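You operate a simulated robot arm through the tools that you are given. There is no shell and no other tool.

You run a simulated two-armed robot. Do the job below in one go: nothing can be reset, and whatever is moved stays where it is left.

JOB
Power the sensor checker with the adapter that matches its plate.
Fine: the socket bar is off while you plug in; end with bar and checker switched on.

The check looks at the end state, three seconds after you hand in, the way a careful person would. Anything else that was tipped, shoved, dropped, spilled or broken makes it a failure.

ROBOT AND FRAMES
Two 7-joint arms with fingered hands on one trunk that stands fixed in place. Base frame: the origin is at the foot of the trunk, x ahead of it, y to its left, z up. Lengths are in m, angles in degrees, forces in N, time in s.
The left shoulder is at [0.064, 0.174, 1.039], the right one opposite. With the tool pointing down near the work surface each hand reaches from about 0.32 to 0.76 m from the base axis, measured 20 degrees to its own side. Payload 3.8 kg a hand.
The tool frame of a hand sits at the grasp point between the pads (the TCP): z along the fingers, y along the line on which they close. The tips reach 0.026 m beyond it. The gripper opens to 0.132 m; its body begins 0.073 m behind the TCP. The gripper is a hand of 3 fingers: y runs from the thumb to the fingers, the wrist lies at [0, 0, -0.224] in the tool frame.
Orientation is that of the tool frame in the base frame, as [roll, pitch, yaw] about the fixed x, y, z axes, in that order (R = Rz(yaw) Ry(pitch) Rx(roll)). With the fingers straight down and closing along the base's y, the tool's x points along the base's -x, its y along +y and its z along -z.

CONTROLS
- The arms move only by the tool step_arm. It takes "left_series", "right_series" or both (then of equal length, played together; a hand with none holds still); each is a list of rows, each an object (a shift or turn left out is 0) with "travel": the shift along the tool's x, y, z in m, a list of three; "rotation": the turn, a rotation vector about the tool's x, y, z in degrees, a list of three. In form: [{"travel": [dx, dy, dz], "rotation": [rx, ry, rz]}, ...]. A call has 1 to 20 rows; each row is the pose to reach, as a shift and turn from the pose commanded when the call began, along the tool's axes at that moment. Each row takes 0.2 s and may step no farther than 0.05 m and 8.6 degrees from the row before; otherwise, the whole call is refused. Where a pose cannot be reached the arm comes as near as it can. A force on the tool above 40 N (or 10 N above the force at the start of the call, whichever is more), or a blocked arm, ends the call early, and 0.2 s more pass. In this call time passes only in rows, and 0.2 s behind the last. The reply holds the time, the measured pose of the TCP, the force on the tool along the base axes, the opening and the grip force, in the units named above and with some noise, with the torque about the TCP (base axes, N m) and any sound that the robot's microphone picked up.
- Cameras (640 x 400 px; columns grow to the right, rows downward): "scene" is now at [0.181, -0.0502, 0.9612]; the picture's right is [-0.45, -0.89, 0.00], its down [0.03, -0.02, -1.00] and it looks along [0.89, -0.45, 0.03] (base axes); focal length 214 px, centre (320, 200). "left" rides on the left gripper at [-0.062, 0.003, -0.092] in its tool frame; the picture's right is [-0.05, -1.00, 0.00], its down [0.83, -0.04, -0.55] and it looks along [0.55, -0.03, 0.83] (tool axes); focal length 230 px, centre (320, 200). "right" rides on the right gripper at [0.061, 0.003, -0.092] in its tool frame; the picture's right is [-0.05, 1.00, 0.00], its down [-0.83, -0.04, -0.55] and it looks along [-0.55, -0.03, 0.83] (tool axes); focal length 230 px, centre (320, 200).
- snapshot(camera): a new picture of that camera. No time passes.
- raise_lower(by): moves the trunk up (or, below 0, down) by that many m; the arms and the scene camera ride with it, the base frame stays. It gives what a move gives, with no picture.
- move_fingers(finger1, finger2, thumb_bend, hand): sets how far each is bent, from 0 (flat) to 1 (curled in); at 0.3 the hand is open as for a grip, at 0.7 the pads meet at the TCP. One left out holds its place. A second passes; each finger stops where it meets its share of the squeeze, and holds until it gets a number again. It is the only way to open and close the hand. It gives what a move gives, with no picture; readings hold the bend of each and the force on the fingers (four entries, about 0 where the hand has none), thumb and palm.
- head_to(pan, tilt): turns the head with the scene camera to pan (to the left, within 60 degrees either way) and tilt (down, from -29 to 69), counted from straight ahead of the robot (the tilt from the chest, where the trunk bows). It gives what a move gives.
- measure_at(camera, pixels): there is no depth. For up to 12 entries [column, row, z] of the newest picture of that camera ("zoom" is the newest enlarged one), the place [x, y] in the base frame at which the ray of that pixel passes the height z, good to about 0.003 m, but the place of the scene camera against the robot may be out by one fixed shift of up to 0.025 m in any direction. No time passes.
- zoom(camera, box): a new picture of the part [left, top, right, bottom] of that camera's present view, enlarged. No time passes.
- close_job(): hands the job in; it is judged then, once.

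Open the grippers and draw the arms clear of the work before you hand the job in, unless the task says otherwise.

The tools are called after "Request:" as name(argument=value, ...) on one line, values as JSON. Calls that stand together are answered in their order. step_arm: Moves the arms, as the interface text tells. Its arguments: {"type":"object","properties":{"left_series":{"type":"array"},"right_series":{"type":"array"}},"required":[]} The other tools are called the same way: raise_lower (by) moves the trunk up or down; move_fingers (finger1, finger2, thumb_bend, hand) moves the fingers one by one; head_to (pan, tilt) turns the head that bears the scene camera; snapshot (camera) takes a picture; measure_at (camera, pixels) gives the place at which the rays of pixels pass given heights; zoom (camera, box) takes an enlarged picture of a part of a camera's view; close_job () hands the job in.

At the start:

```text
time: 0.0
left_eef_pos: [0.4392, 0.01, 1.0533]
left_orientation: [180.0, 0.0, -179.8]
left_ft_force: [-0.4, 0.2, -0.4]
left_moment: [0.0, 0.01, -0.05]
left_width: 0.1318
left_grasp_force: 0.0
left_shape: jaw
left_bend: [0.3, 0.3, 0.3]
left_finger forces: [0.0, 0.0, 0.0, 0.0, 0.0, 0.1]
right_eef_pos: [0.3375, -0.2823, 1.1164]
right_orientation: [-179.9, 0.1, 179.9]
right_ft_force: [0.1, -0.3, -0.2]
right_moment: [0.04, 0.0, -0.01]
right_width: 0.1319
right_grasp_force: 0.1
right_shape: jaw
right_bend: [0.3, 0.3, 0.3]
right_finger forces: [0.0, 0.0, 0.1, 0.1, 0.0, 0.0]
trunk travel left (down, up): [-0.35, 0.132]
head pan, tilt (commanded): [-26.5, -2.0]
```

scene: 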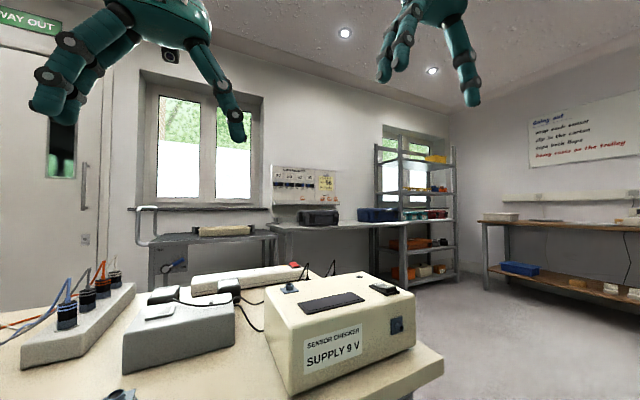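
right: 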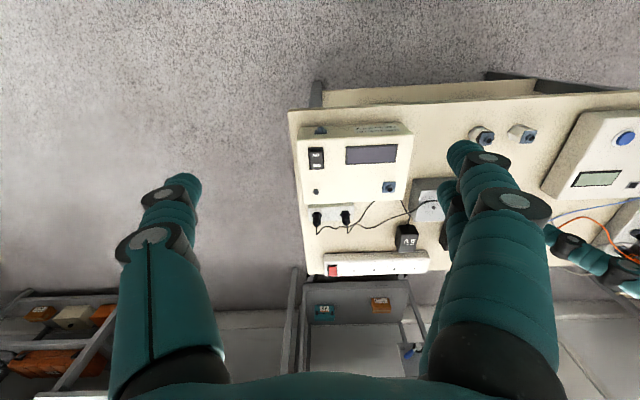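
left: 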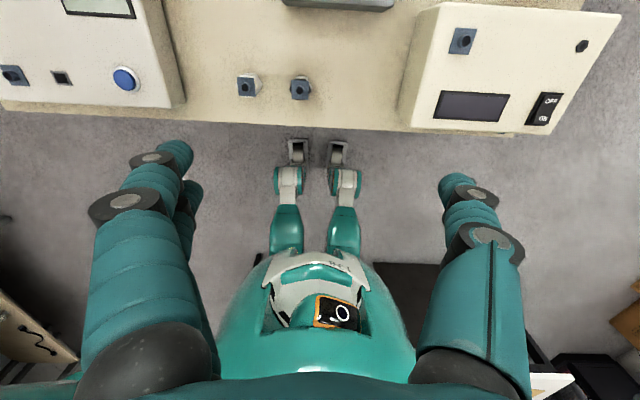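

The checker's plate reads "SUPPLY 9 V" (scene, about 333,353). I tilt the head down to look at the bench as a whole.

Request:
head_to(pan=-10, tilt=40)

Request:
snapshot(camera="scene")

Request:
zoom(camera="right", box=[280, 90, 460, 290])

```text
time: 1.1
left_eef_pos: [0.4397, 0.0091, 1.0553]
left_orientation: [-180.0, -0.1, -180.0]
left_ft_force: [0.3, 0.1, 0.4]
left_moment: [0.0, 0.0, 0.02]
left_width: 0.1319
left_grasp_force: 0.1
left_shape: jaw
left_bend: [0.3, 0.3, 0.3]
left_finger forces: [0.0, 0.0, 0.0, 0.0, 0.1, 0.0]
right_eef_pos: [0.3368, -0.2819, 1.1165]
right_orientation: [180.0, 0.0, -180.0]
right_ft_force: [0.1, -0.4, -0.7]
right_moment: [-0.02, 0.01, 0.01]
right_width: 0.1319
right_grasp_force: 0.0
right_shape: jaw
right_bend: [0.3, 0.3, 0.3]
right_finger forces: [0.0, 0.1, 0.0, 0.1, 0.0, 0.1]
trunk travel left (down, up): [-0.35, 0.132]
head pan, tilt (commanded): [-10.0, 40.0]
```

```text
taken
```

scene: 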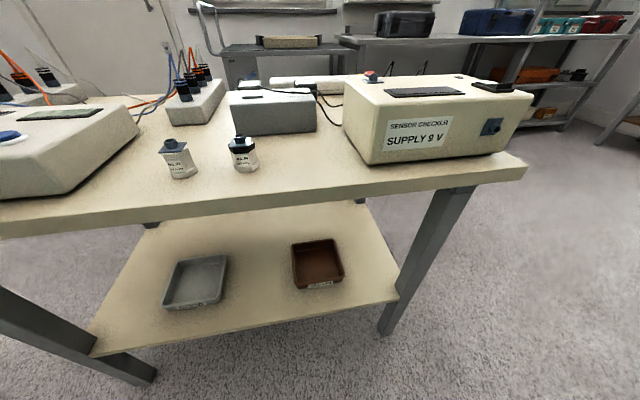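

```text
2.00 times, centred on (370, 190) of right
```

zoom: 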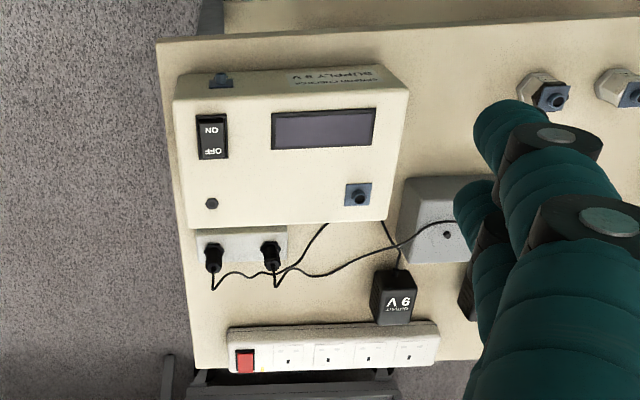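

The bench shows the checker at the right end, two parked plugs behind it, a "9 V" adapter and the socket bar at the far edge. I enlarge several parts for details.

Request:
zoom(camera="scene", box=[220, 50, 380, 150])

Request:
zoom(camera="scene", box=[340, 60, 540, 185])

Request:
zoom(camera="scene", box=[0, 50, 260, 212])

Request:
zoom(camera="right", box=[290, 190, 450, 290])

```text
4.00 times, centred on (300, 100) of scene
```

zoom: 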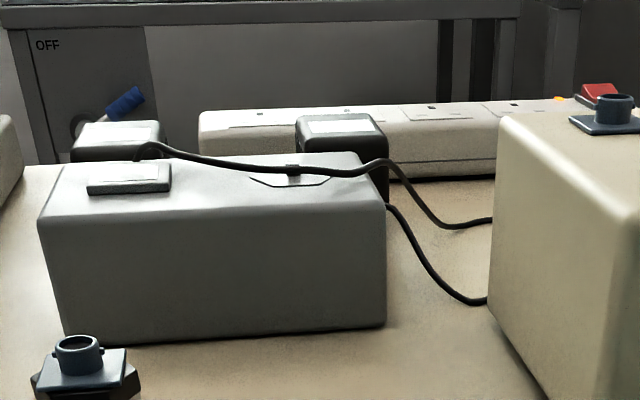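

```text
3.20 times, centred on (440, 122) of scene
```

zoom: 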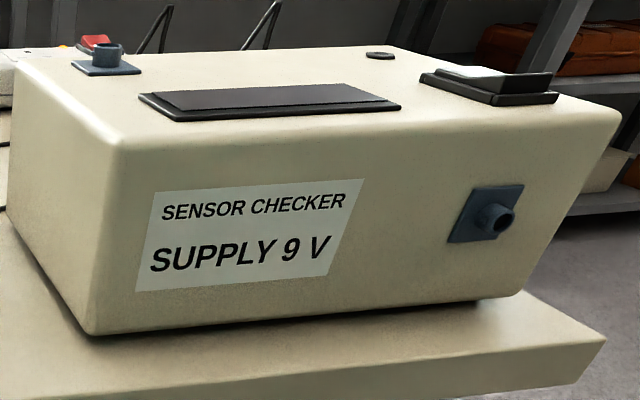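

```text
2.46 times, centred on (130, 131) of scene
```

zoom: 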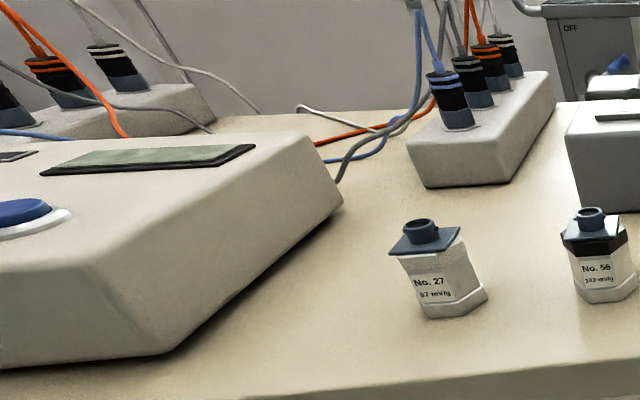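

```text
4.00 times, centred on (370, 240) of right
```

zoom: 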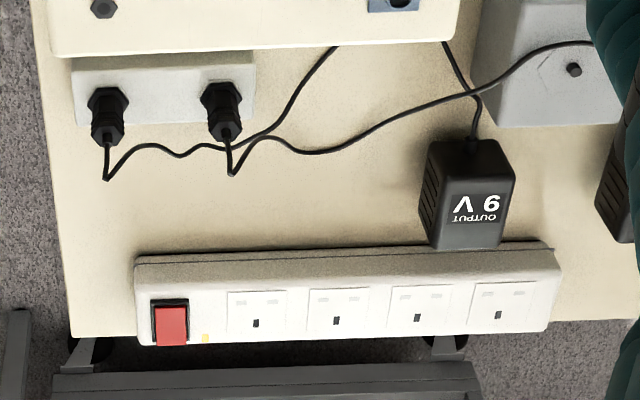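

I triangulate the heights by using the blue port on the checker's top, seen in both hand cameras (right 389,187; left 462,40), and several bench points.

Request:
snapshot(camera="right")

Request:
snapshot(camera="left")

Request:
measure_at(camera="right", pixels=[[389, 187, 0.8], [389, 187, 0.75], [389, 187, 0.7], [316, 158, 0.8], [316, 158, 0.75], [316, 158, 0.7]])

Request:
measure_at(camera="left", pixels=[[462, 40, 0.8], [462, 40, 0.75], [462, 40, 0.7], [545, 108, 0.8], [545, 108, 0.75], [545, 108, 0.7]])

```text
taken
```

right: 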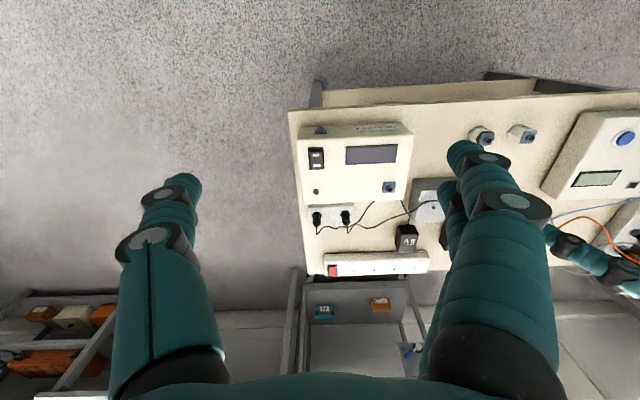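

```text
taken
```

left: 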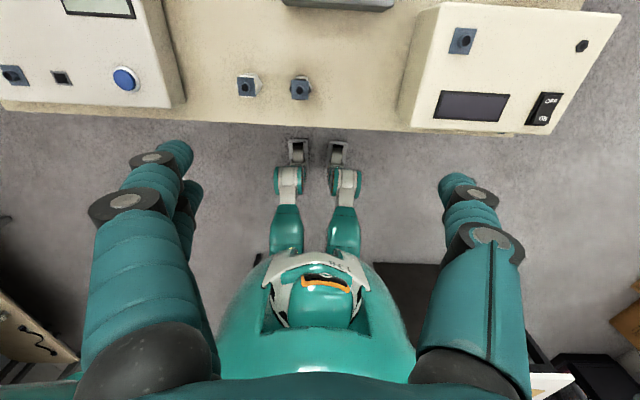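

```text
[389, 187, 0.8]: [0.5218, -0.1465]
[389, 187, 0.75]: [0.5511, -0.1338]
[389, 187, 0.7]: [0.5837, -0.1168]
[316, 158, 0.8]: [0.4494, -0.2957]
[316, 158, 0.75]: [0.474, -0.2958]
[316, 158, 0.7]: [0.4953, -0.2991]
```

```text
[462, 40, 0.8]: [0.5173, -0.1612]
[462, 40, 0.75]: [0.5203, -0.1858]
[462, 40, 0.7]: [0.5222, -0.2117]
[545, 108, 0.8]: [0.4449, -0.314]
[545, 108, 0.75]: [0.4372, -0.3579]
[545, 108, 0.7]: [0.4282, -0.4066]
```

The checker top lies near z≈0.81. I move the left hand away to the left and lower the right hand for a closer view of the plugs, adapters and bar.

Request:
step_arm(left_series=[{"travel": [0.02, 0.04, -0.005]}, {"travel": [0.04, 0.08, -0.01]}, {"travel": [0.06, 0.12, -0.015]}, {"travel": [0.08, 0.16, -0.02]}, {"travel": [0.09, 0.19, -0.02]}], right_series=[{"travel": [-0.02, 0.006, 0.025]}, {"travel": [-0.04, 0.012, 0.05]}, {"travel": [-0.06, 0.018, 0.075]}, {"travel": [-0.08, 0.024, 0.1]}, {"travel": [-0.1, 0.03, 0.12]}])

Request:
snapshot(camera="right")

Request:
snapshot(camera="scene")

```text
time: 2.3
left_eef_pos: [0.3516, 0.202, 1.0755]
left_orientation: [-179.9, 0.0, -180.0]
left_ft_force: [-0.2, 0.7, -1.1]
left_moment: [-0.02, -0.01, 0.03]
left_width: 0.132
left_grasp_force: 0.0
left_shape: jaw
left_bend: [0.3, 0.3, 0.3]
left_finger forces: [0.0, 0.1, 0.0, 0.0, 0.1, 0.0]
right_eef_pos: [0.4379, -0.2516, 0.9942]
right_orientation: [-180.0, 0.1, 180.0]
right_ft_force: [-0.6, -0.6, -0.6]
right_moment: [-0.05, 0.07, 0.02]
right_width: 0.1318
right_grasp_force: 0.0
right_shape: jaw
right_bend: [0.3, 0.3, 0.3]
right_finger forces: [0.1, 0.0, 0.0, 0.0, 0.1, 0.1]
trunk travel left (down, up): [-0.35, 0.132]
head pan, tilt (commanded): [-10.0, 40.0]
```

```text
taken
```

right: 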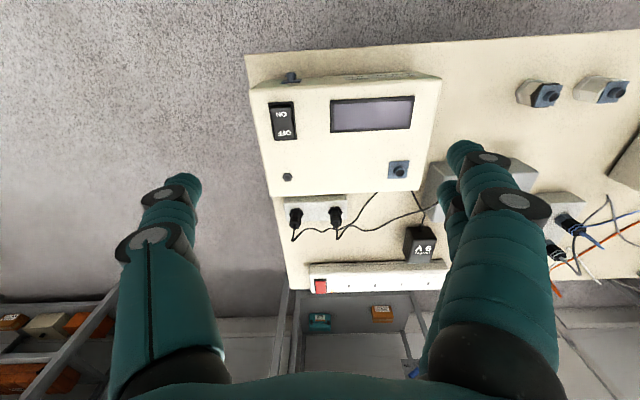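

```text
taken
```

scene: 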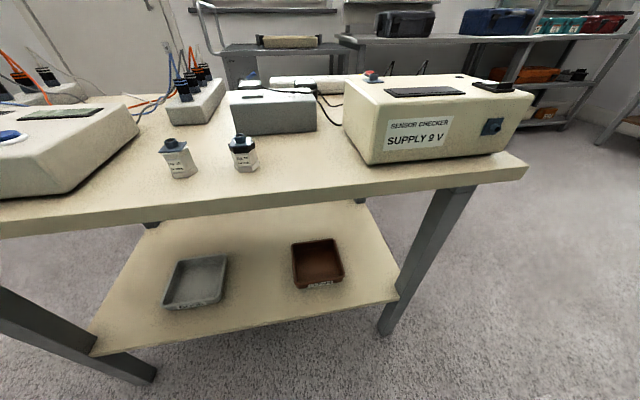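

The plugs (right 296,215 and 335,215), bar (380,275) and the 9 V adapter (420,243) are now nearer. I enlarge this area.

Request:
zoom(camera="right", box=[260, 160, 380, 235])

Request:
zoom(camera="right", box=[330, 180, 470, 300])

Request:
zoom(camera="right", box=[290, 240, 450, 340])

```text
5.33 times, centred on (320, 198) of right
```

zoom: 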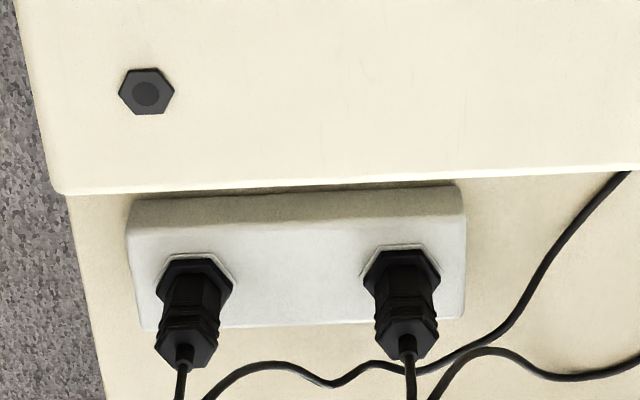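

```text
3.33 times, centred on (400, 240) of right
```

zoom: 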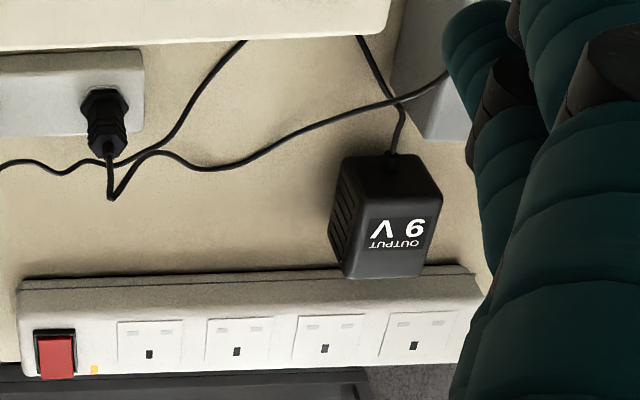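

```text
4.00 times, centred on (370, 290) of right
```

zoom: 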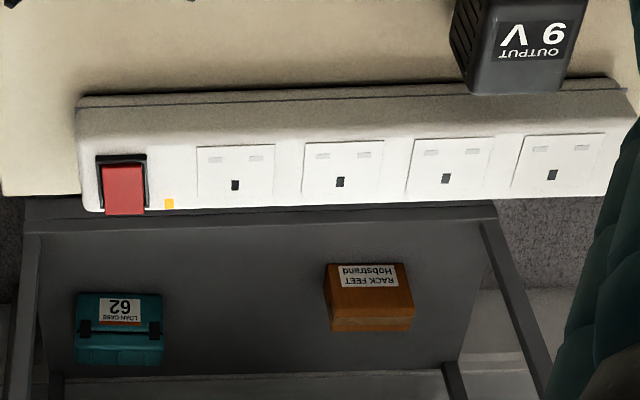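

The rocker, four sockets and the 9 V adapter are clear; the amber lamp lies at zoom (168,203). I slide the right hand to the left to see the grey box and the second adapter.

Request:
step_arm(right_series=[{"travel": [-0.005, 0.045, 0.0]}, {"travel": [-0.01, 0.09, 0.0]}, {"travel": [-0.015, 0.135, 0.005]}, {"travel": [-0.02, 0.175, 0.01]}, {"travel": [-0.03, 0.2, 0.015]}])

Request:
snapshot(camera="right")

Request:
zoom(camera="right", box=[200, 150, 440, 300])

```text
time: 3.5
left_eef_pos: [0.3528, 0.1996, 1.0761]
left_orientation: [-179.9, 0.1, -179.9]
left_ft_force: [-0.5, -0.7, -1.3]
left_moment: [0.03, 0.0, -0.01]
left_width: 0.1319
left_grasp_force: 0.1
left_shape: jaw
left_bend: [0.3, 0.3, 0.3]
left_finger forces: [0.0, 0.1, 0.0, 0.0, 0.1, 0.0]
right_eef_pos: [0.4499, -0.1546, 0.993]
right_orientation: [-180.0, 0.1, 179.8]
right_ft_force: [0.3, 0.3, 0.9]
right_moment: [0.06, 0.02, 0.01]
right_width: 0.1317
right_grasp_force: 0.0
right_shape: jaw
right_bend: [0.3, 0.3, 0.3]
right_finger forces: [0.0, 0.0, 0.1, 0.1, 0.1, 0.0]
right hand out of reach, approached as far as the arm can: row 3, 4, 5
trunk travel left (down, up): [-0.35, 0.132]
head pan, tilt (commanded): [-10.0, 40.0]
```

```text
taken
```

right: 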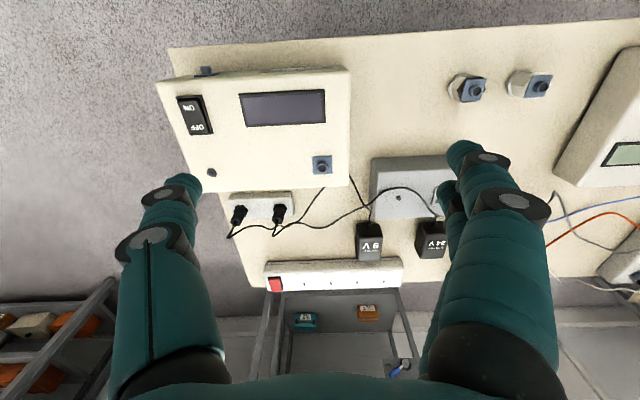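

```text
2.67 times, centred on (320, 225) of right
```

zoom: 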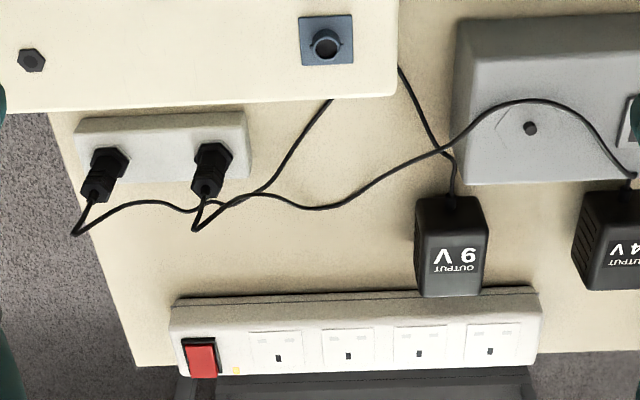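

The second adapter reads "24 V" at (432,240), so the 9 V one at (368,242) is ours. I zoom tightly on the cord crossing near (288,225) to trace which plug belongs to it.

Request:
zoom(camera="right", box=[262, 205, 326, 245])

Request:
zoom(camera="right", box=[220, 180, 348, 260])

Request:
zoom(camera="right", box=[330, 190, 458, 270])

Request:
zoom(camera="right", box=[255, 255, 335, 305])

```text
10.00 times, centred on (294, 225) of right
```

zoom: 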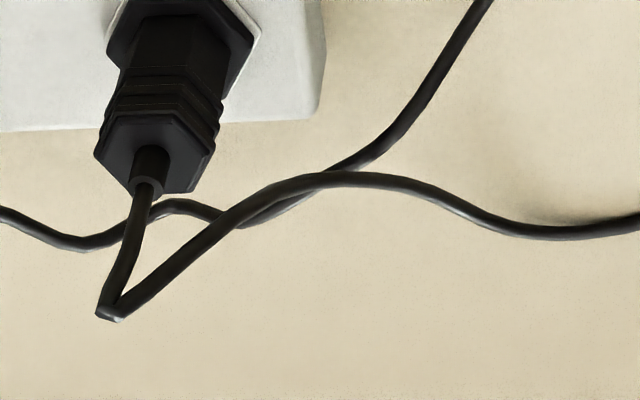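

```text
5.00 times, centred on (284, 220) of right
```

zoom: 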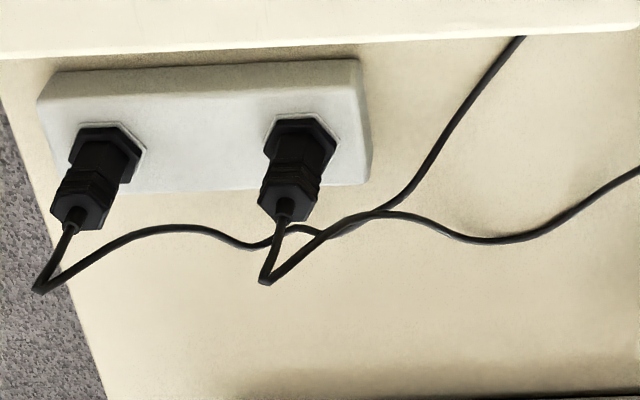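

```text
5.00 times, centred on (394, 230) of right
```

zoom: 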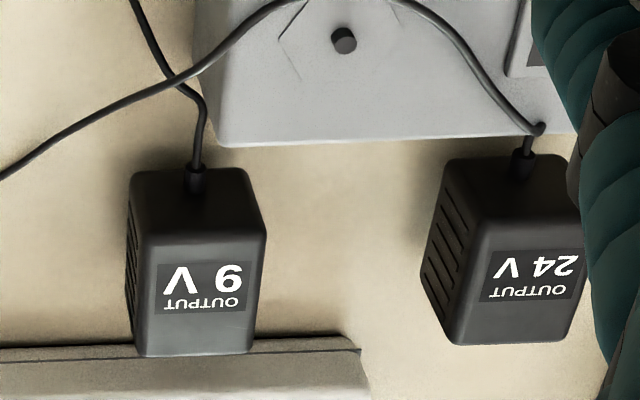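

```text
8.00 times, centred on (295, 280) of right
```

zoom: 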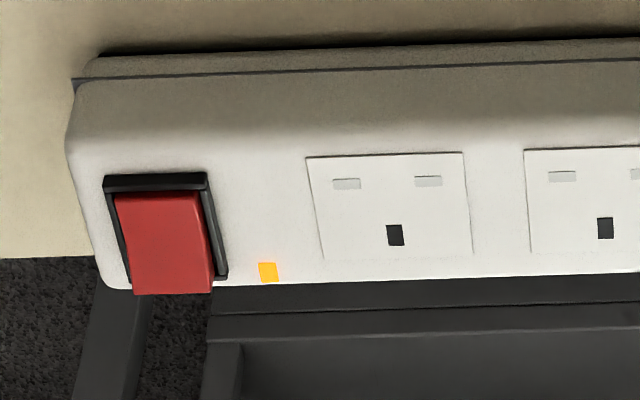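

The crossing seems to show the right plug's cord lying on top and the left plug's cord going up behind the checker to the 9 V adapter. I zoom further to be certain, and look at the checker's rocker and jack.

Request:
zoom(camera="right", box=[277, 215, 309, 235])

Request:
zoom(camera="right", box=[165, 85, 245, 185])

Request:
zoom(camera="scene", box=[440, 65, 536, 125])

Request:
zoom(camera="scene", box=[220, 55, 332, 125])

```text
16.00 times, centred on (293, 225) of right
```

zoom: 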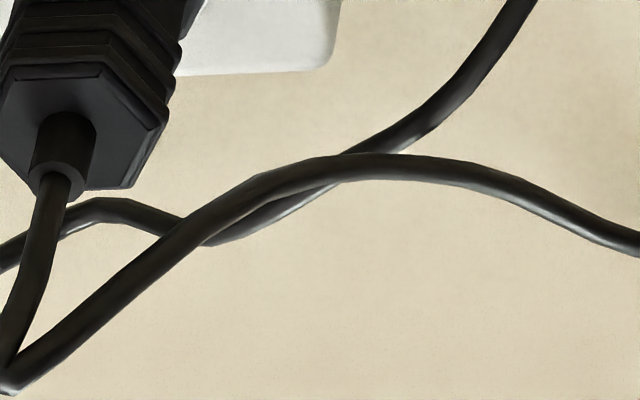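

```text
4.00 times, centred on (205, 135) of right
```

zoom: 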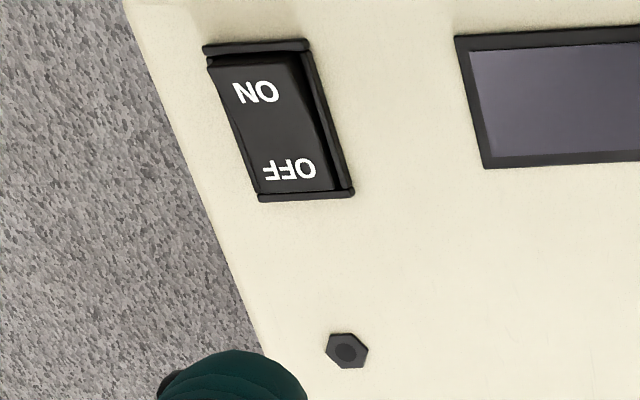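

```text
6.67 times, centred on (488, 95) of scene
```

zoom: 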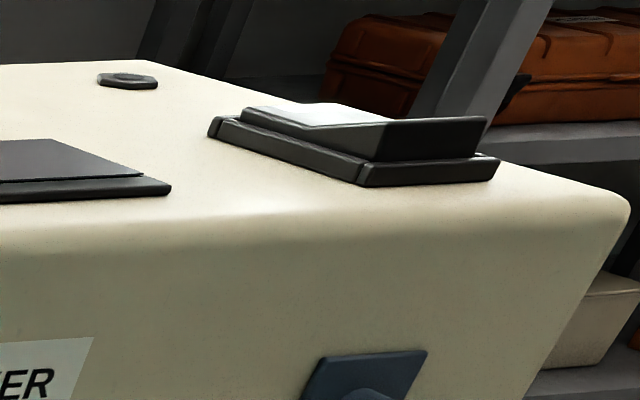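

```text
5.71 times, centred on (276, 90) of scene
```

zoom: 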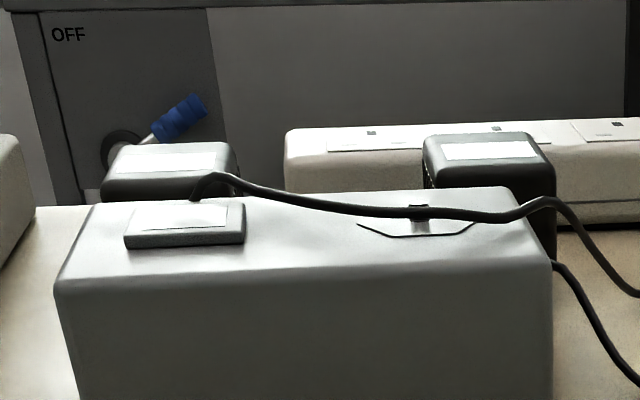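

The zoom confirms it: the right plug's cord lies on top and goes to 24 V, the left plug's cord passes under and runs to the 9 V adapter. The checker rocker's ON end (near side) is raised, so it is off. I now measure features in this picture for triangulation.

Request:
measure_at(camera="right", pixels=[[359, 237, 0.75], [359, 237, 0.7], [383, 237, 0.75], [380, 260, 0.75], [357, 260, 0.75], [380, 260, 0.7], [212, 173, 0.82], [212, 173, 0.78], [238, 222, 0.72], [238, 222, 0.78], [278, 222, 0.72], [278, 222, 0.78]])

Request:
measure_at(camera="right", pixels=[[304, 284, 0.75], [304, 284, 0.7], [275, 284, 0.75], [275, 284, 0.7], [171, 50, 0.7], [171, 50, 0.65], [402, 190, 0.75], [402, 190, 0.7], [186, 108, 0.82], [197, 128, 0.82], [193, 115, 0.82], [193, 115, 0.78]])

```text
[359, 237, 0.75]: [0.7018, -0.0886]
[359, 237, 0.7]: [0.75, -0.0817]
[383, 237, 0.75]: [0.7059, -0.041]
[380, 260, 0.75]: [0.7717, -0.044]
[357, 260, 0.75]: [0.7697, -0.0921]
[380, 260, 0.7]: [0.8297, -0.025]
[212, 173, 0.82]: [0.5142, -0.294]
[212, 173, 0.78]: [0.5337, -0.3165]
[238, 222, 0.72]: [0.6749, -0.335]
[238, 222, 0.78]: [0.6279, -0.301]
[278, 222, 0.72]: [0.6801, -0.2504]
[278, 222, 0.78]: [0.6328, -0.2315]
```

```text
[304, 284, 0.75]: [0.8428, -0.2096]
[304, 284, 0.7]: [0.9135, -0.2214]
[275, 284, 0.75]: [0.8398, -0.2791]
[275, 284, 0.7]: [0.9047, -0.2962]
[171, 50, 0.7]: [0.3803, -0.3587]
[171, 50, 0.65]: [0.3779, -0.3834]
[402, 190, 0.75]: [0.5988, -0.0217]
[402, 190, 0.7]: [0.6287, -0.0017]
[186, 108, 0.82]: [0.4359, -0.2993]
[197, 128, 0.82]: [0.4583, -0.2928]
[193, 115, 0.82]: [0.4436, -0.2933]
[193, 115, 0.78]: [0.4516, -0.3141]
```

The bar may be quite far out (x≈0.8). I move the right hand forward and to the right for a second viewpoint to fix heights and positions.

Request:
step_arm(right_series=[{"travel": [-0.045, -0.02, 0.0]}, {"travel": [-0.09, -0.04, 0.0]}, {"travel": [-0.13, -0.06, 0.0]}, {"travel": [-0.17, -0.07, 0.0]}])

Request:
snapshot(camera="right")

Request:
snapshot(camera="scene")

```text
time: 4.5
left_eef_pos: [0.3511, 0.2009, 1.0749]
left_orientation: [-179.9, 0.1, -179.9]
left_ft_force: [0.6, 0.1, 0.3]
left_moment: [0.0, 0.01, 0.01]
left_width: 0.1319
left_grasp_force: 0.1
left_shape: jaw
left_bend: [0.3, 0.3, 0.3]
left_finger forces: [0.0, 0.0, 0.0, 0.0, 0.1, 0.1]
right_eef_pos: [0.5503, -0.2529, 0.99]
right_orientation: [180.0, 0.1, 180.0]
right_ft_force: [0.2, -0.9, 0.6]
right_moment: [-0.03, 0.0, 0.02]
right_width: 0.132
right_grasp_force: 0.1
right_shape: jaw
right_bend: [0.3, 0.3, 0.3]
right_finger forces: [0.1, 0.0, 0.0, 0.0, 0.0, 0.0]
right hand out of reach, approached as far as the arm can: row 1, 2, 3, 4
trunk travel left (down, up): [-0.35, 0.132]
head pan, tilt (commanded): [-10.0, 40.0]
```

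```text
taken
```

right: 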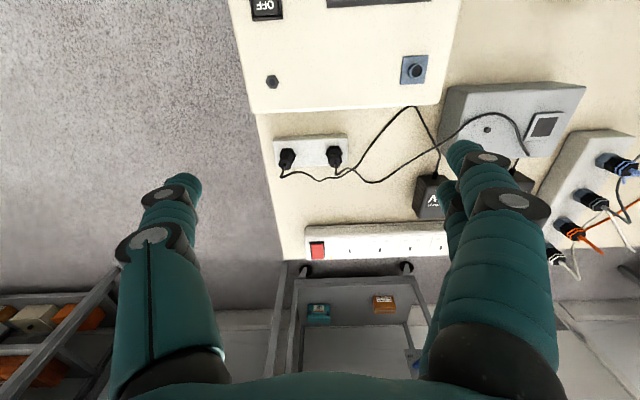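

```text
taken
```

scene: 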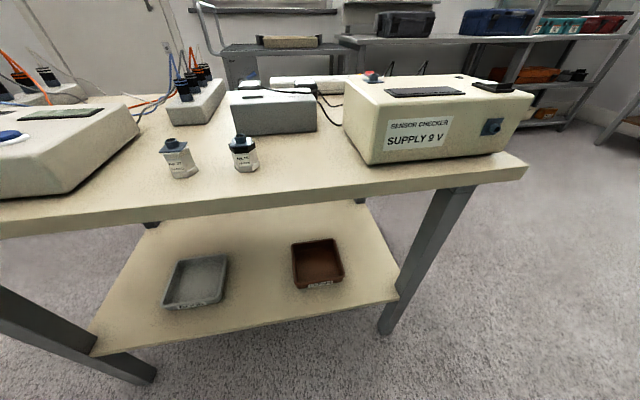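

I measure the same features in this new picture: bar rocker (317,250), jack (272,81), plug A (287,157), plug B (334,155), blue port (415,70).

Request:
zoom(camera="right", box=[260, 120, 388, 200])

Request:
measure_at(camera="right", pixels=[[317, 250, 0.75], [317, 250, 0.7], [317, 250, 0.8], [272, 81, 0.82], [272, 81, 0.78], [287, 157, 0.72], [287, 157, 0.78], [334, 157, 0.72], [334, 157, 0.78], [415, 70, 0.82], [415, 70, 0.78]])

Request:
zoom(camera="right", box=[290, 200, 450, 300])

```text
5.00 times, centred on (324, 160) of right
```

zoom: 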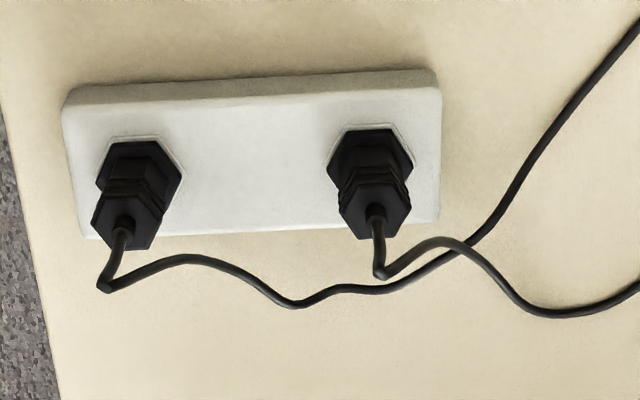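

```text
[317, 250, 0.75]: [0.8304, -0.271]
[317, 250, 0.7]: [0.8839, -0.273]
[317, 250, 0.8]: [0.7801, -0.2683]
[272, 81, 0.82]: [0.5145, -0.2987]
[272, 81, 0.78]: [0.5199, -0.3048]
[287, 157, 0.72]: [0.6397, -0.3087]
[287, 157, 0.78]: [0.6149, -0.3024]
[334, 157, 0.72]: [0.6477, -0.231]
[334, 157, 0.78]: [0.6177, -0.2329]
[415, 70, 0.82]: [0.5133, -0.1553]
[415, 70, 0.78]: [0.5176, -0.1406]
```

```text
4.00 times, centred on (370, 250) of right
```

zoom: 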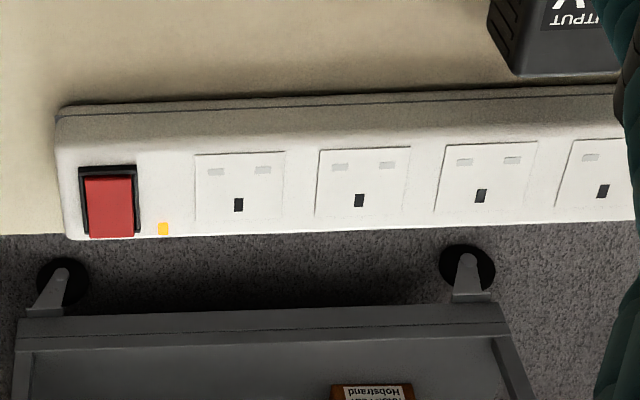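

The cords are unambiguous here: the left plug (287,157) goes to 9 V. I measure socket slots and the adapter's far corner in this same view.

Request:
measure_at(camera="right", pixels=[[418.7, 218.7, 0.75], [418.7, 218.7, 0.79], [349.5, 251, 0.77], [379.5, 250, 0.77], [410, 248.7, 0.77], [440.5, 247.5, 0.77], [305, 226, 0.73], [305, 226, 0.69], [285, 164, 0.78], [334, 163, 0.78], [274.4, 138.4, 0.72], [274.4, 138.4, 0.68]])

Request:
zoom(camera="scene", box=[300, 60, 440, 130])

```text
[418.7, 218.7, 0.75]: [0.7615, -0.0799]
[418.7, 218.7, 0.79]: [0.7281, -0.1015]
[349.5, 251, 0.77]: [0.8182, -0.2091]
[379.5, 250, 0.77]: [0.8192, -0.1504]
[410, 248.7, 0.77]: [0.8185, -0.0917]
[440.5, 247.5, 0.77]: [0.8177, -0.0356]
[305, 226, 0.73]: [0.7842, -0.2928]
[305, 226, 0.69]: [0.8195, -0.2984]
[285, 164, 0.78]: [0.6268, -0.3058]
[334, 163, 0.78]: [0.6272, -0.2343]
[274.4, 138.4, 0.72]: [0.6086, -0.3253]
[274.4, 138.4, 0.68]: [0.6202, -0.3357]
```

```text
4.57 times, centred on (370, 95) of scene
```

zoom: 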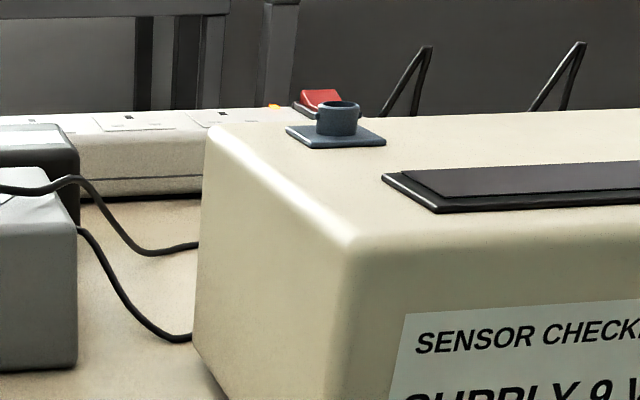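

Estimates so far: bench z≈0.74, checker top 0.82, jack (0.514,-0.296), adapter top 0.777 spanning x 0.676–0.739, y -0.092…-0.05. I need to see where the adapter's pins are, so I yaw the right hand to look along +y.

Request:
step_arm(right_series=[{"rotation": [0, 0, -8]}, {"rotation": [0, 0, -16]}, {"rotation": [0, 0, -24]}, {"rotation": [0, 0, -32]}, {"rotation": [0, 0, -40]}, {"rotation": [0, 0, -48]}, {"rotation": [0, 0, -56]}, {"rotation": [0, 0, -64]}])

Request:
snapshot(camera="right")

```text
time: 6.3
left_eef_pos: [0.3523, 0.1991, 1.0759]
left_orientation: [-179.9, 0.0, -179.9]
left_ft_force: [-0.2, 0.1, -0.2]
left_moment: [0.01, 0.02, 0.02]
left_width: 0.1322
left_grasp_force: 0.0
left_shape: jaw
left_bend: [0.3, 0.3, 0.3]
left_finger forces: [0.1, 0.0, 0.0, 0.0, 0.0, 0.0]
right_eef_pos: [0.5485, -0.2515, 0.9921]
right_orientation: [-179.9, 0.0, -115.9]
right_ft_force: [0.3, -0.1, 0.6]
right_moment: [-0.04, 0.02, -0.02]
right_width: 0.132
right_grasp_force: 0.1
right_shape: jaw
right_bend: [0.3, 0.3, 0.3]
right_finger forces: [0.0, 0.0, 0.1, 0.0, 0.0, 0.0]
trunk travel left (down, up): [-0.35, 0.132]
head pan, tilt (commanded): [-10.0, 40.0]
```

```text
taken
```

right: 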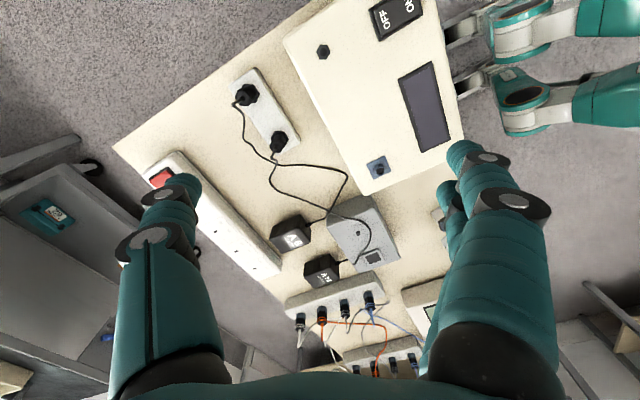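

Yawing works in place, and both adapters now show at (290,232) and (325,268). I zoom on them.

Request:
zoom(camera="right", box=[230, 190, 390, 290])

Request:
zoom(camera="right", box=[260, 200, 340, 250])

```text
4.00 times, centred on (310, 240) of right
```

zoom: 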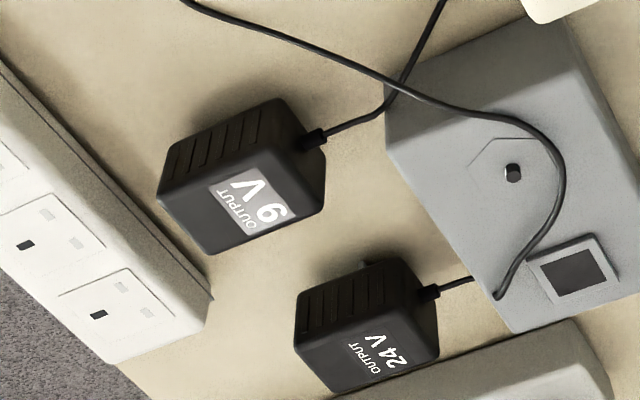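

```text
8.00 times, centred on (300, 225) of right
```

zoom: 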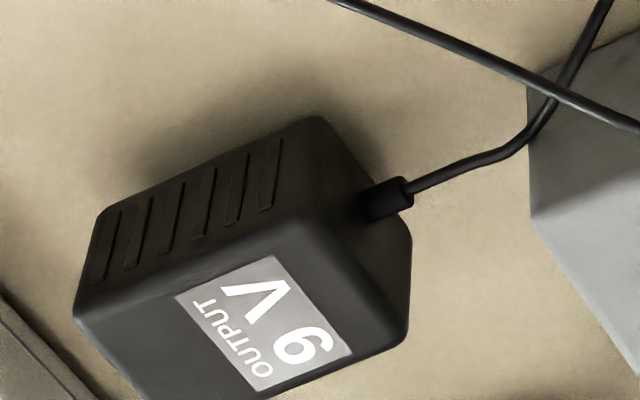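

There is something dark protruding beneath the 24 V adapter at zoom (375,265), perhaps a pin. I zoom in on that and on the 9 V adapter's underside.

Request:
zoom(camera="right", box=[305, 240, 345, 265])

Request:
zoom(camera="right", box=[265, 205, 305, 230])

Request:
measure_at(camera="right", pixels=[[271, 239, 0.777], [271, 239, 0.74], [298, 227, 0.777], [311, 241, 0.777], [270, 233, 0.777], [278, 248, 0.777]])

```text
16.00 times, centred on (325, 252) of right
```

zoom: 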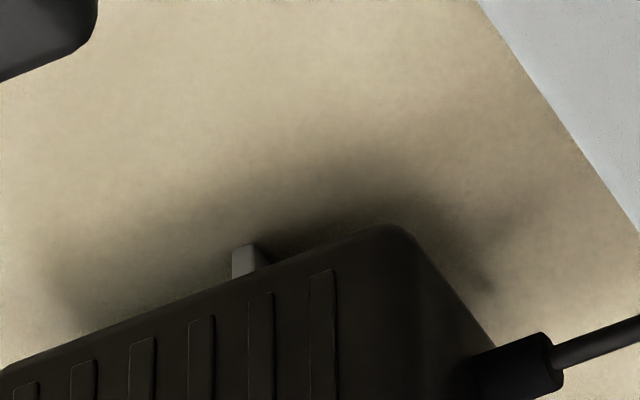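

```text
16.00 times, centred on (285, 218) of right
```

zoom: 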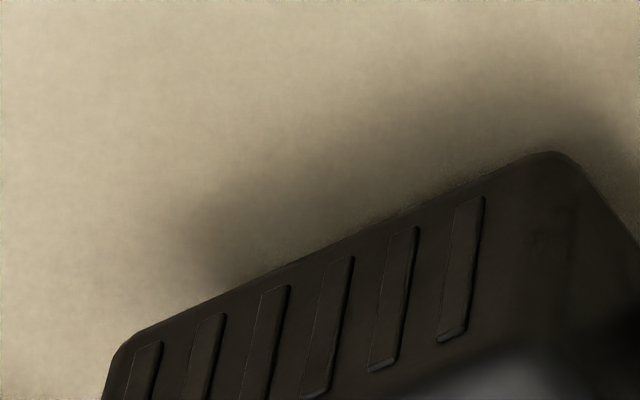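

```text
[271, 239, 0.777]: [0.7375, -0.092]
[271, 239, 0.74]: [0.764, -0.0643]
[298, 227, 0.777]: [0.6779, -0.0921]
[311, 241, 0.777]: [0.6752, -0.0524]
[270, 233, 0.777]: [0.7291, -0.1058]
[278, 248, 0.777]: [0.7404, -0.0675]
```

A metal pin shows under the 24 V adapter, so the adapters stand on their pins, pins down. I triangulate the sockets in this view: earth slots at (254.5,268.8) and (236.3,251.3).

Request:
measure_at(camera="right", pixels=[[254.5, 268.8, 0.79], [254.5, 268.8, 0.77], [254.5, 268.8, 0.75], [236.3, 251.3, 0.79], [236.3, 251.3, 0.77], [236.3, 251.3, 0.75], [250, 95, 0.78], [280, 147, 0.78], [322, 51, 0.82], [162, 177, 0.79], [162, 177, 0.77]])

Request:
zoom(camera="right", box=[220, 60, 348, 140])

Request:
zoom(camera="right", box=[130, 150, 258, 230])

Request:
zoom(camera="right", box=[200, 220, 300, 290])

```text
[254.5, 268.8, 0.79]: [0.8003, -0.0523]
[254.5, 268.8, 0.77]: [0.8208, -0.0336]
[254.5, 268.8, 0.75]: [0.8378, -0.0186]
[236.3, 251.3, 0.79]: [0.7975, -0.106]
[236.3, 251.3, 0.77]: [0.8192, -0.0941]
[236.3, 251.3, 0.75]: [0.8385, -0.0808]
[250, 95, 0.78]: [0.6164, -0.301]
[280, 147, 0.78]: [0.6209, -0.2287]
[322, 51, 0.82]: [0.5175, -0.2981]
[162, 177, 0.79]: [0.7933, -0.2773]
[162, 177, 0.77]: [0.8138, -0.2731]
```

```text
5.00 times, centred on (284, 100) of right
```

zoom: 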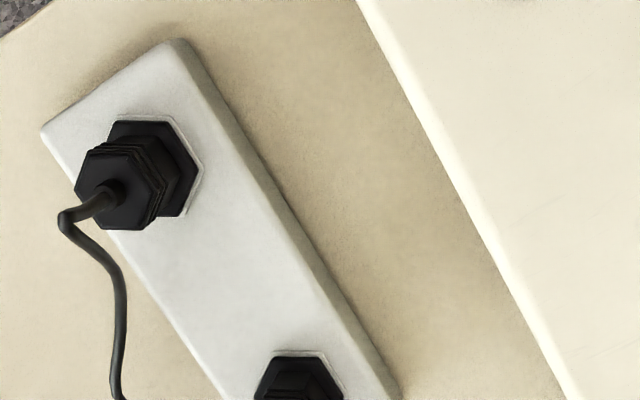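

```text
5.00 times, centred on (194, 190) of right
```

zoom: 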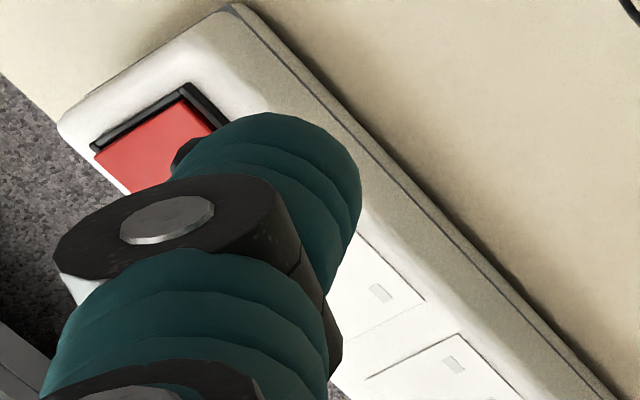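

```text
5.71 times, centred on (250, 255) of right
```

zoom: 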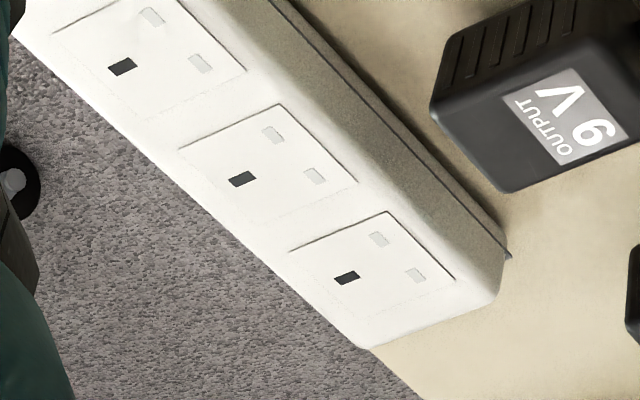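

Sockets come out near (0.82,-0.035) and (0.82,-0.093) with bar top about 0.76–0.77. I measure the visible 24 V pin against its body to learn the pin layout.

Request:
measure_at(camera="right", pixels=[[320.3, 254.5, 0.725], [320.3, 257, 0.735], [303.8, 272.5, 0.777], [335, 261, 0.777], [339.2, 278.8, 0.777], [312.5, 288, 0.777], [271, 239, 0.777], [278, 252, 0.777]])

Request:
zoom(camera="right", box=[296, 240, 360, 290])

Request:
zoom(camera="right", box=[264, 205, 328, 255])

```text
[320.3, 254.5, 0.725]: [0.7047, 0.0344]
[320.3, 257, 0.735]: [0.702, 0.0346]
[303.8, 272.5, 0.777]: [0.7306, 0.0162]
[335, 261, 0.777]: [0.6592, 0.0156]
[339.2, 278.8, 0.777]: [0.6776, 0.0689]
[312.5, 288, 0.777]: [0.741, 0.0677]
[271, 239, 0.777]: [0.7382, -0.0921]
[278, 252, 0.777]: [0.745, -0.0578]
```

```text
8.00 times, centred on (328, 265) of right
```

zoom: 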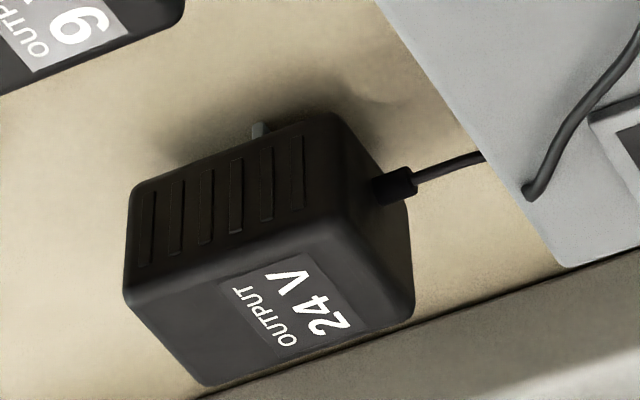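

```text
8.00 times, centred on (296, 230) of right
```

zoom: 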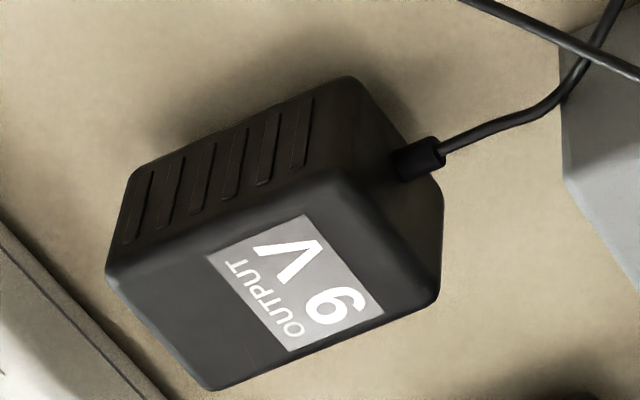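

I re-read the 24 V body's top corners from the 8× zoom for a better body-to-pin relation.

Request:
measure_at(camera="right", pixels=[[303.6, 276.9, 0.777], [331.1, 266.2, 0.777], [339.5, 279.4, 0.777], [313.6, 288.4, 0.777], [269.4, 238.7, 0.777], [299.1, 227.5, 0.777], [311, 241.2, 0.777], [282.2, 253.7, 0.777], [320.3, 255, 0.722], [319.5, 258.5, 0.735]])

```text
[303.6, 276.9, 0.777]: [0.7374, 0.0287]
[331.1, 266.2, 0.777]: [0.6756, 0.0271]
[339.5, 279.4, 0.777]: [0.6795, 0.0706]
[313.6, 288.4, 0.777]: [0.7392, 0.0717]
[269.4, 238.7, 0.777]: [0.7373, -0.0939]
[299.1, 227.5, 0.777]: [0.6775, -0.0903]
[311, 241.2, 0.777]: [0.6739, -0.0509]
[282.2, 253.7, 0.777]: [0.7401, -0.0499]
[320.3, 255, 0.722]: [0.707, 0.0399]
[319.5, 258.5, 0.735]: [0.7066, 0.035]
```

Both bodies measure 62×43 mm; the 9 V adapter is centred at (0.707,-0.071), and the visible L/N pin lies at the body's centre line. I turn the hand back and then tilt it forward for a low view of the bar.

Request:
step_arm(right_series=[{"rotation": [0, 0, 8]}, {"rotation": [0, 0, 16]}, {"rotation": [0, 0, 24]}, {"rotation": [0, 0, 32]}, {"rotation": [0, 0, 40]}, {"rotation": [0, 0, 48]}, {"rotation": [0, 0, 56]}, {"rotation": [0, 0, 64]}])

Request:
step_arm(right_series=[{"rotation": [0, -8, 0]}, {"rotation": [0, -16, 0]}, {"rotation": [0, -24, 0]}, {"rotation": [0, -32, 0]}, {"rotation": [0, -38, 0]}])

Request:
snapshot(camera="right")

```text
time: 8.1
left_eef_pos: [0.3518, 0.1995, 1.0755]
left_orientation: [-180.0, 0.0, 180.0]
left_ft_force: [0.2, -0.5, -0.2]
left_moment: [0.04, -0.01, 0.01]
left_width: 0.1319
left_grasp_force: 0.0
left_shape: jaw
left_bend: [0.3, 0.3, 0.3]
left_finger forces: [0.1, 0.0, 0.1, 0.1, 0.0, 0.0]
right_eef_pos: [0.5473, -0.2512, 0.9937]
right_orientation: [-180.0, 0.0, 179.9]
right_ft_force: [0.1, -0.6, -0.4]
right_moment: [0.01, 0.04, 0.01]
right_width: 0.1323
right_grasp_force: 0.0
right_shape: jaw
right_bend: [0.3, 0.3, 0.3]
right_finger forces: [0.0, 0.0, 0.1, 0.0, 0.0, 0.0]
trunk travel left (down, up): [-0.35, 0.132]
head pan, tilt (commanded): [-10.0, 40.0]
```

```text
time: 9.3
left_eef_pos: [0.3516, 0.1996, 1.0747]
left_orientation: [-179.8, 0.0, 180.0]
left_ft_force: [0.0, 0.6, -0.2]
left_moment: [-0.01, 0.04, -0.03]
left_width: 0.1319
left_grasp_force: 0.1
left_shape: jaw
left_bend: [0.3, 0.3, 0.3]
left_finger forces: [0.0, 0.0, 0.1, 0.0, 0.1, 0.0]
right_eef_pos: [0.5453, -0.2512, 0.9943]
right_orientation: [179.9, 38.1, 179.9]
right_ft_force: [0.1, 0.1, 1.1]
right_moment: [-0.03, -0.02, -0.01]
right_width: 0.132
right_grasp_force: 0.2
right_shape: jaw
right_bend: [0.3, 0.3, 0.3]
right_finger forces: [0.0, 0.0, 0.1, 0.1, 0.1, 0.0]
trunk travel left (down, up): [-0.35, 0.132]
head pan, tilt (commanded): [-10.0, 40.0]
```

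```text
taken
```

right: 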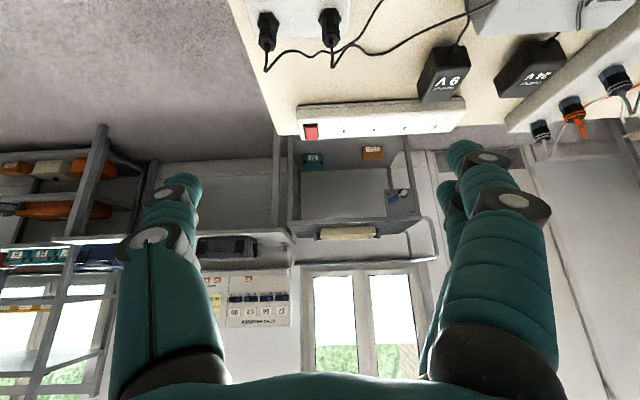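

The tilted pose works, with pitch 38°. The bar spans (295–467, 100–140) in this lower view; I zoom in on it for the height.

Request:
zoom(camera="right", box=[285, 40, 477, 160])

Request:
zoom(camera="right", box=[290, 95, 370, 145])

Request:
zoom(camera="right", box=[380, 80, 480, 145])

```text
3.33 times, centred on (381, 100) of right
```

zoom: 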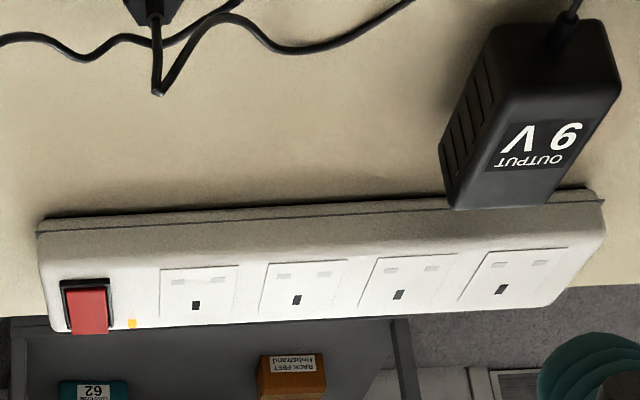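

```text
8.00 times, centred on (330, 120) of right
```

zoom: 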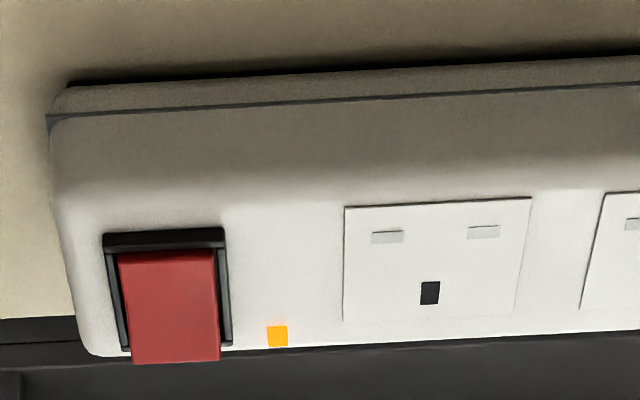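

```text
6.15 times, centred on (430, 112) of right
```

zoom: 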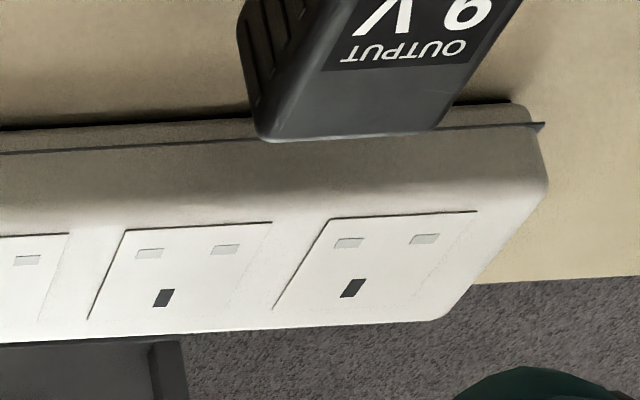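

The lamp looks flat bright amber, as if lit, and the rocker's near end is pressed, so the bar is probably ON now. I measure the earth slots at several heights in this low view.

Request:
measure_at(camera="right", pixels=[[404.7, 128, 0.75], [404.7, 128, 0.77], [404.7, 128, 0.79], [435.2, 126.5, 0.77], [374.1, 130, 0.77], [343.8, 131.5, 0.77], [316, 130, 0.77], [316, 130, 0.78], [304, 106, 0.725], [304, 106, 0.735], [374.1, 130, 0.76], [343.8, 131.5, 0.76]])

```text
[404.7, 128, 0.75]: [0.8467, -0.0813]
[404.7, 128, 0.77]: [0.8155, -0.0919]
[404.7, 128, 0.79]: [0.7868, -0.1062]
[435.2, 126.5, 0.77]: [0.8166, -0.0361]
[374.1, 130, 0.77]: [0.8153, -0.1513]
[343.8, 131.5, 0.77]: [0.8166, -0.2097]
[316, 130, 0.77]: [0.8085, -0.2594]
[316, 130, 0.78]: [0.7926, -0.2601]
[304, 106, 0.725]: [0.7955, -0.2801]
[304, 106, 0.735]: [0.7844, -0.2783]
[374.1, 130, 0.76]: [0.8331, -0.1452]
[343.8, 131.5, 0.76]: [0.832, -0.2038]
```

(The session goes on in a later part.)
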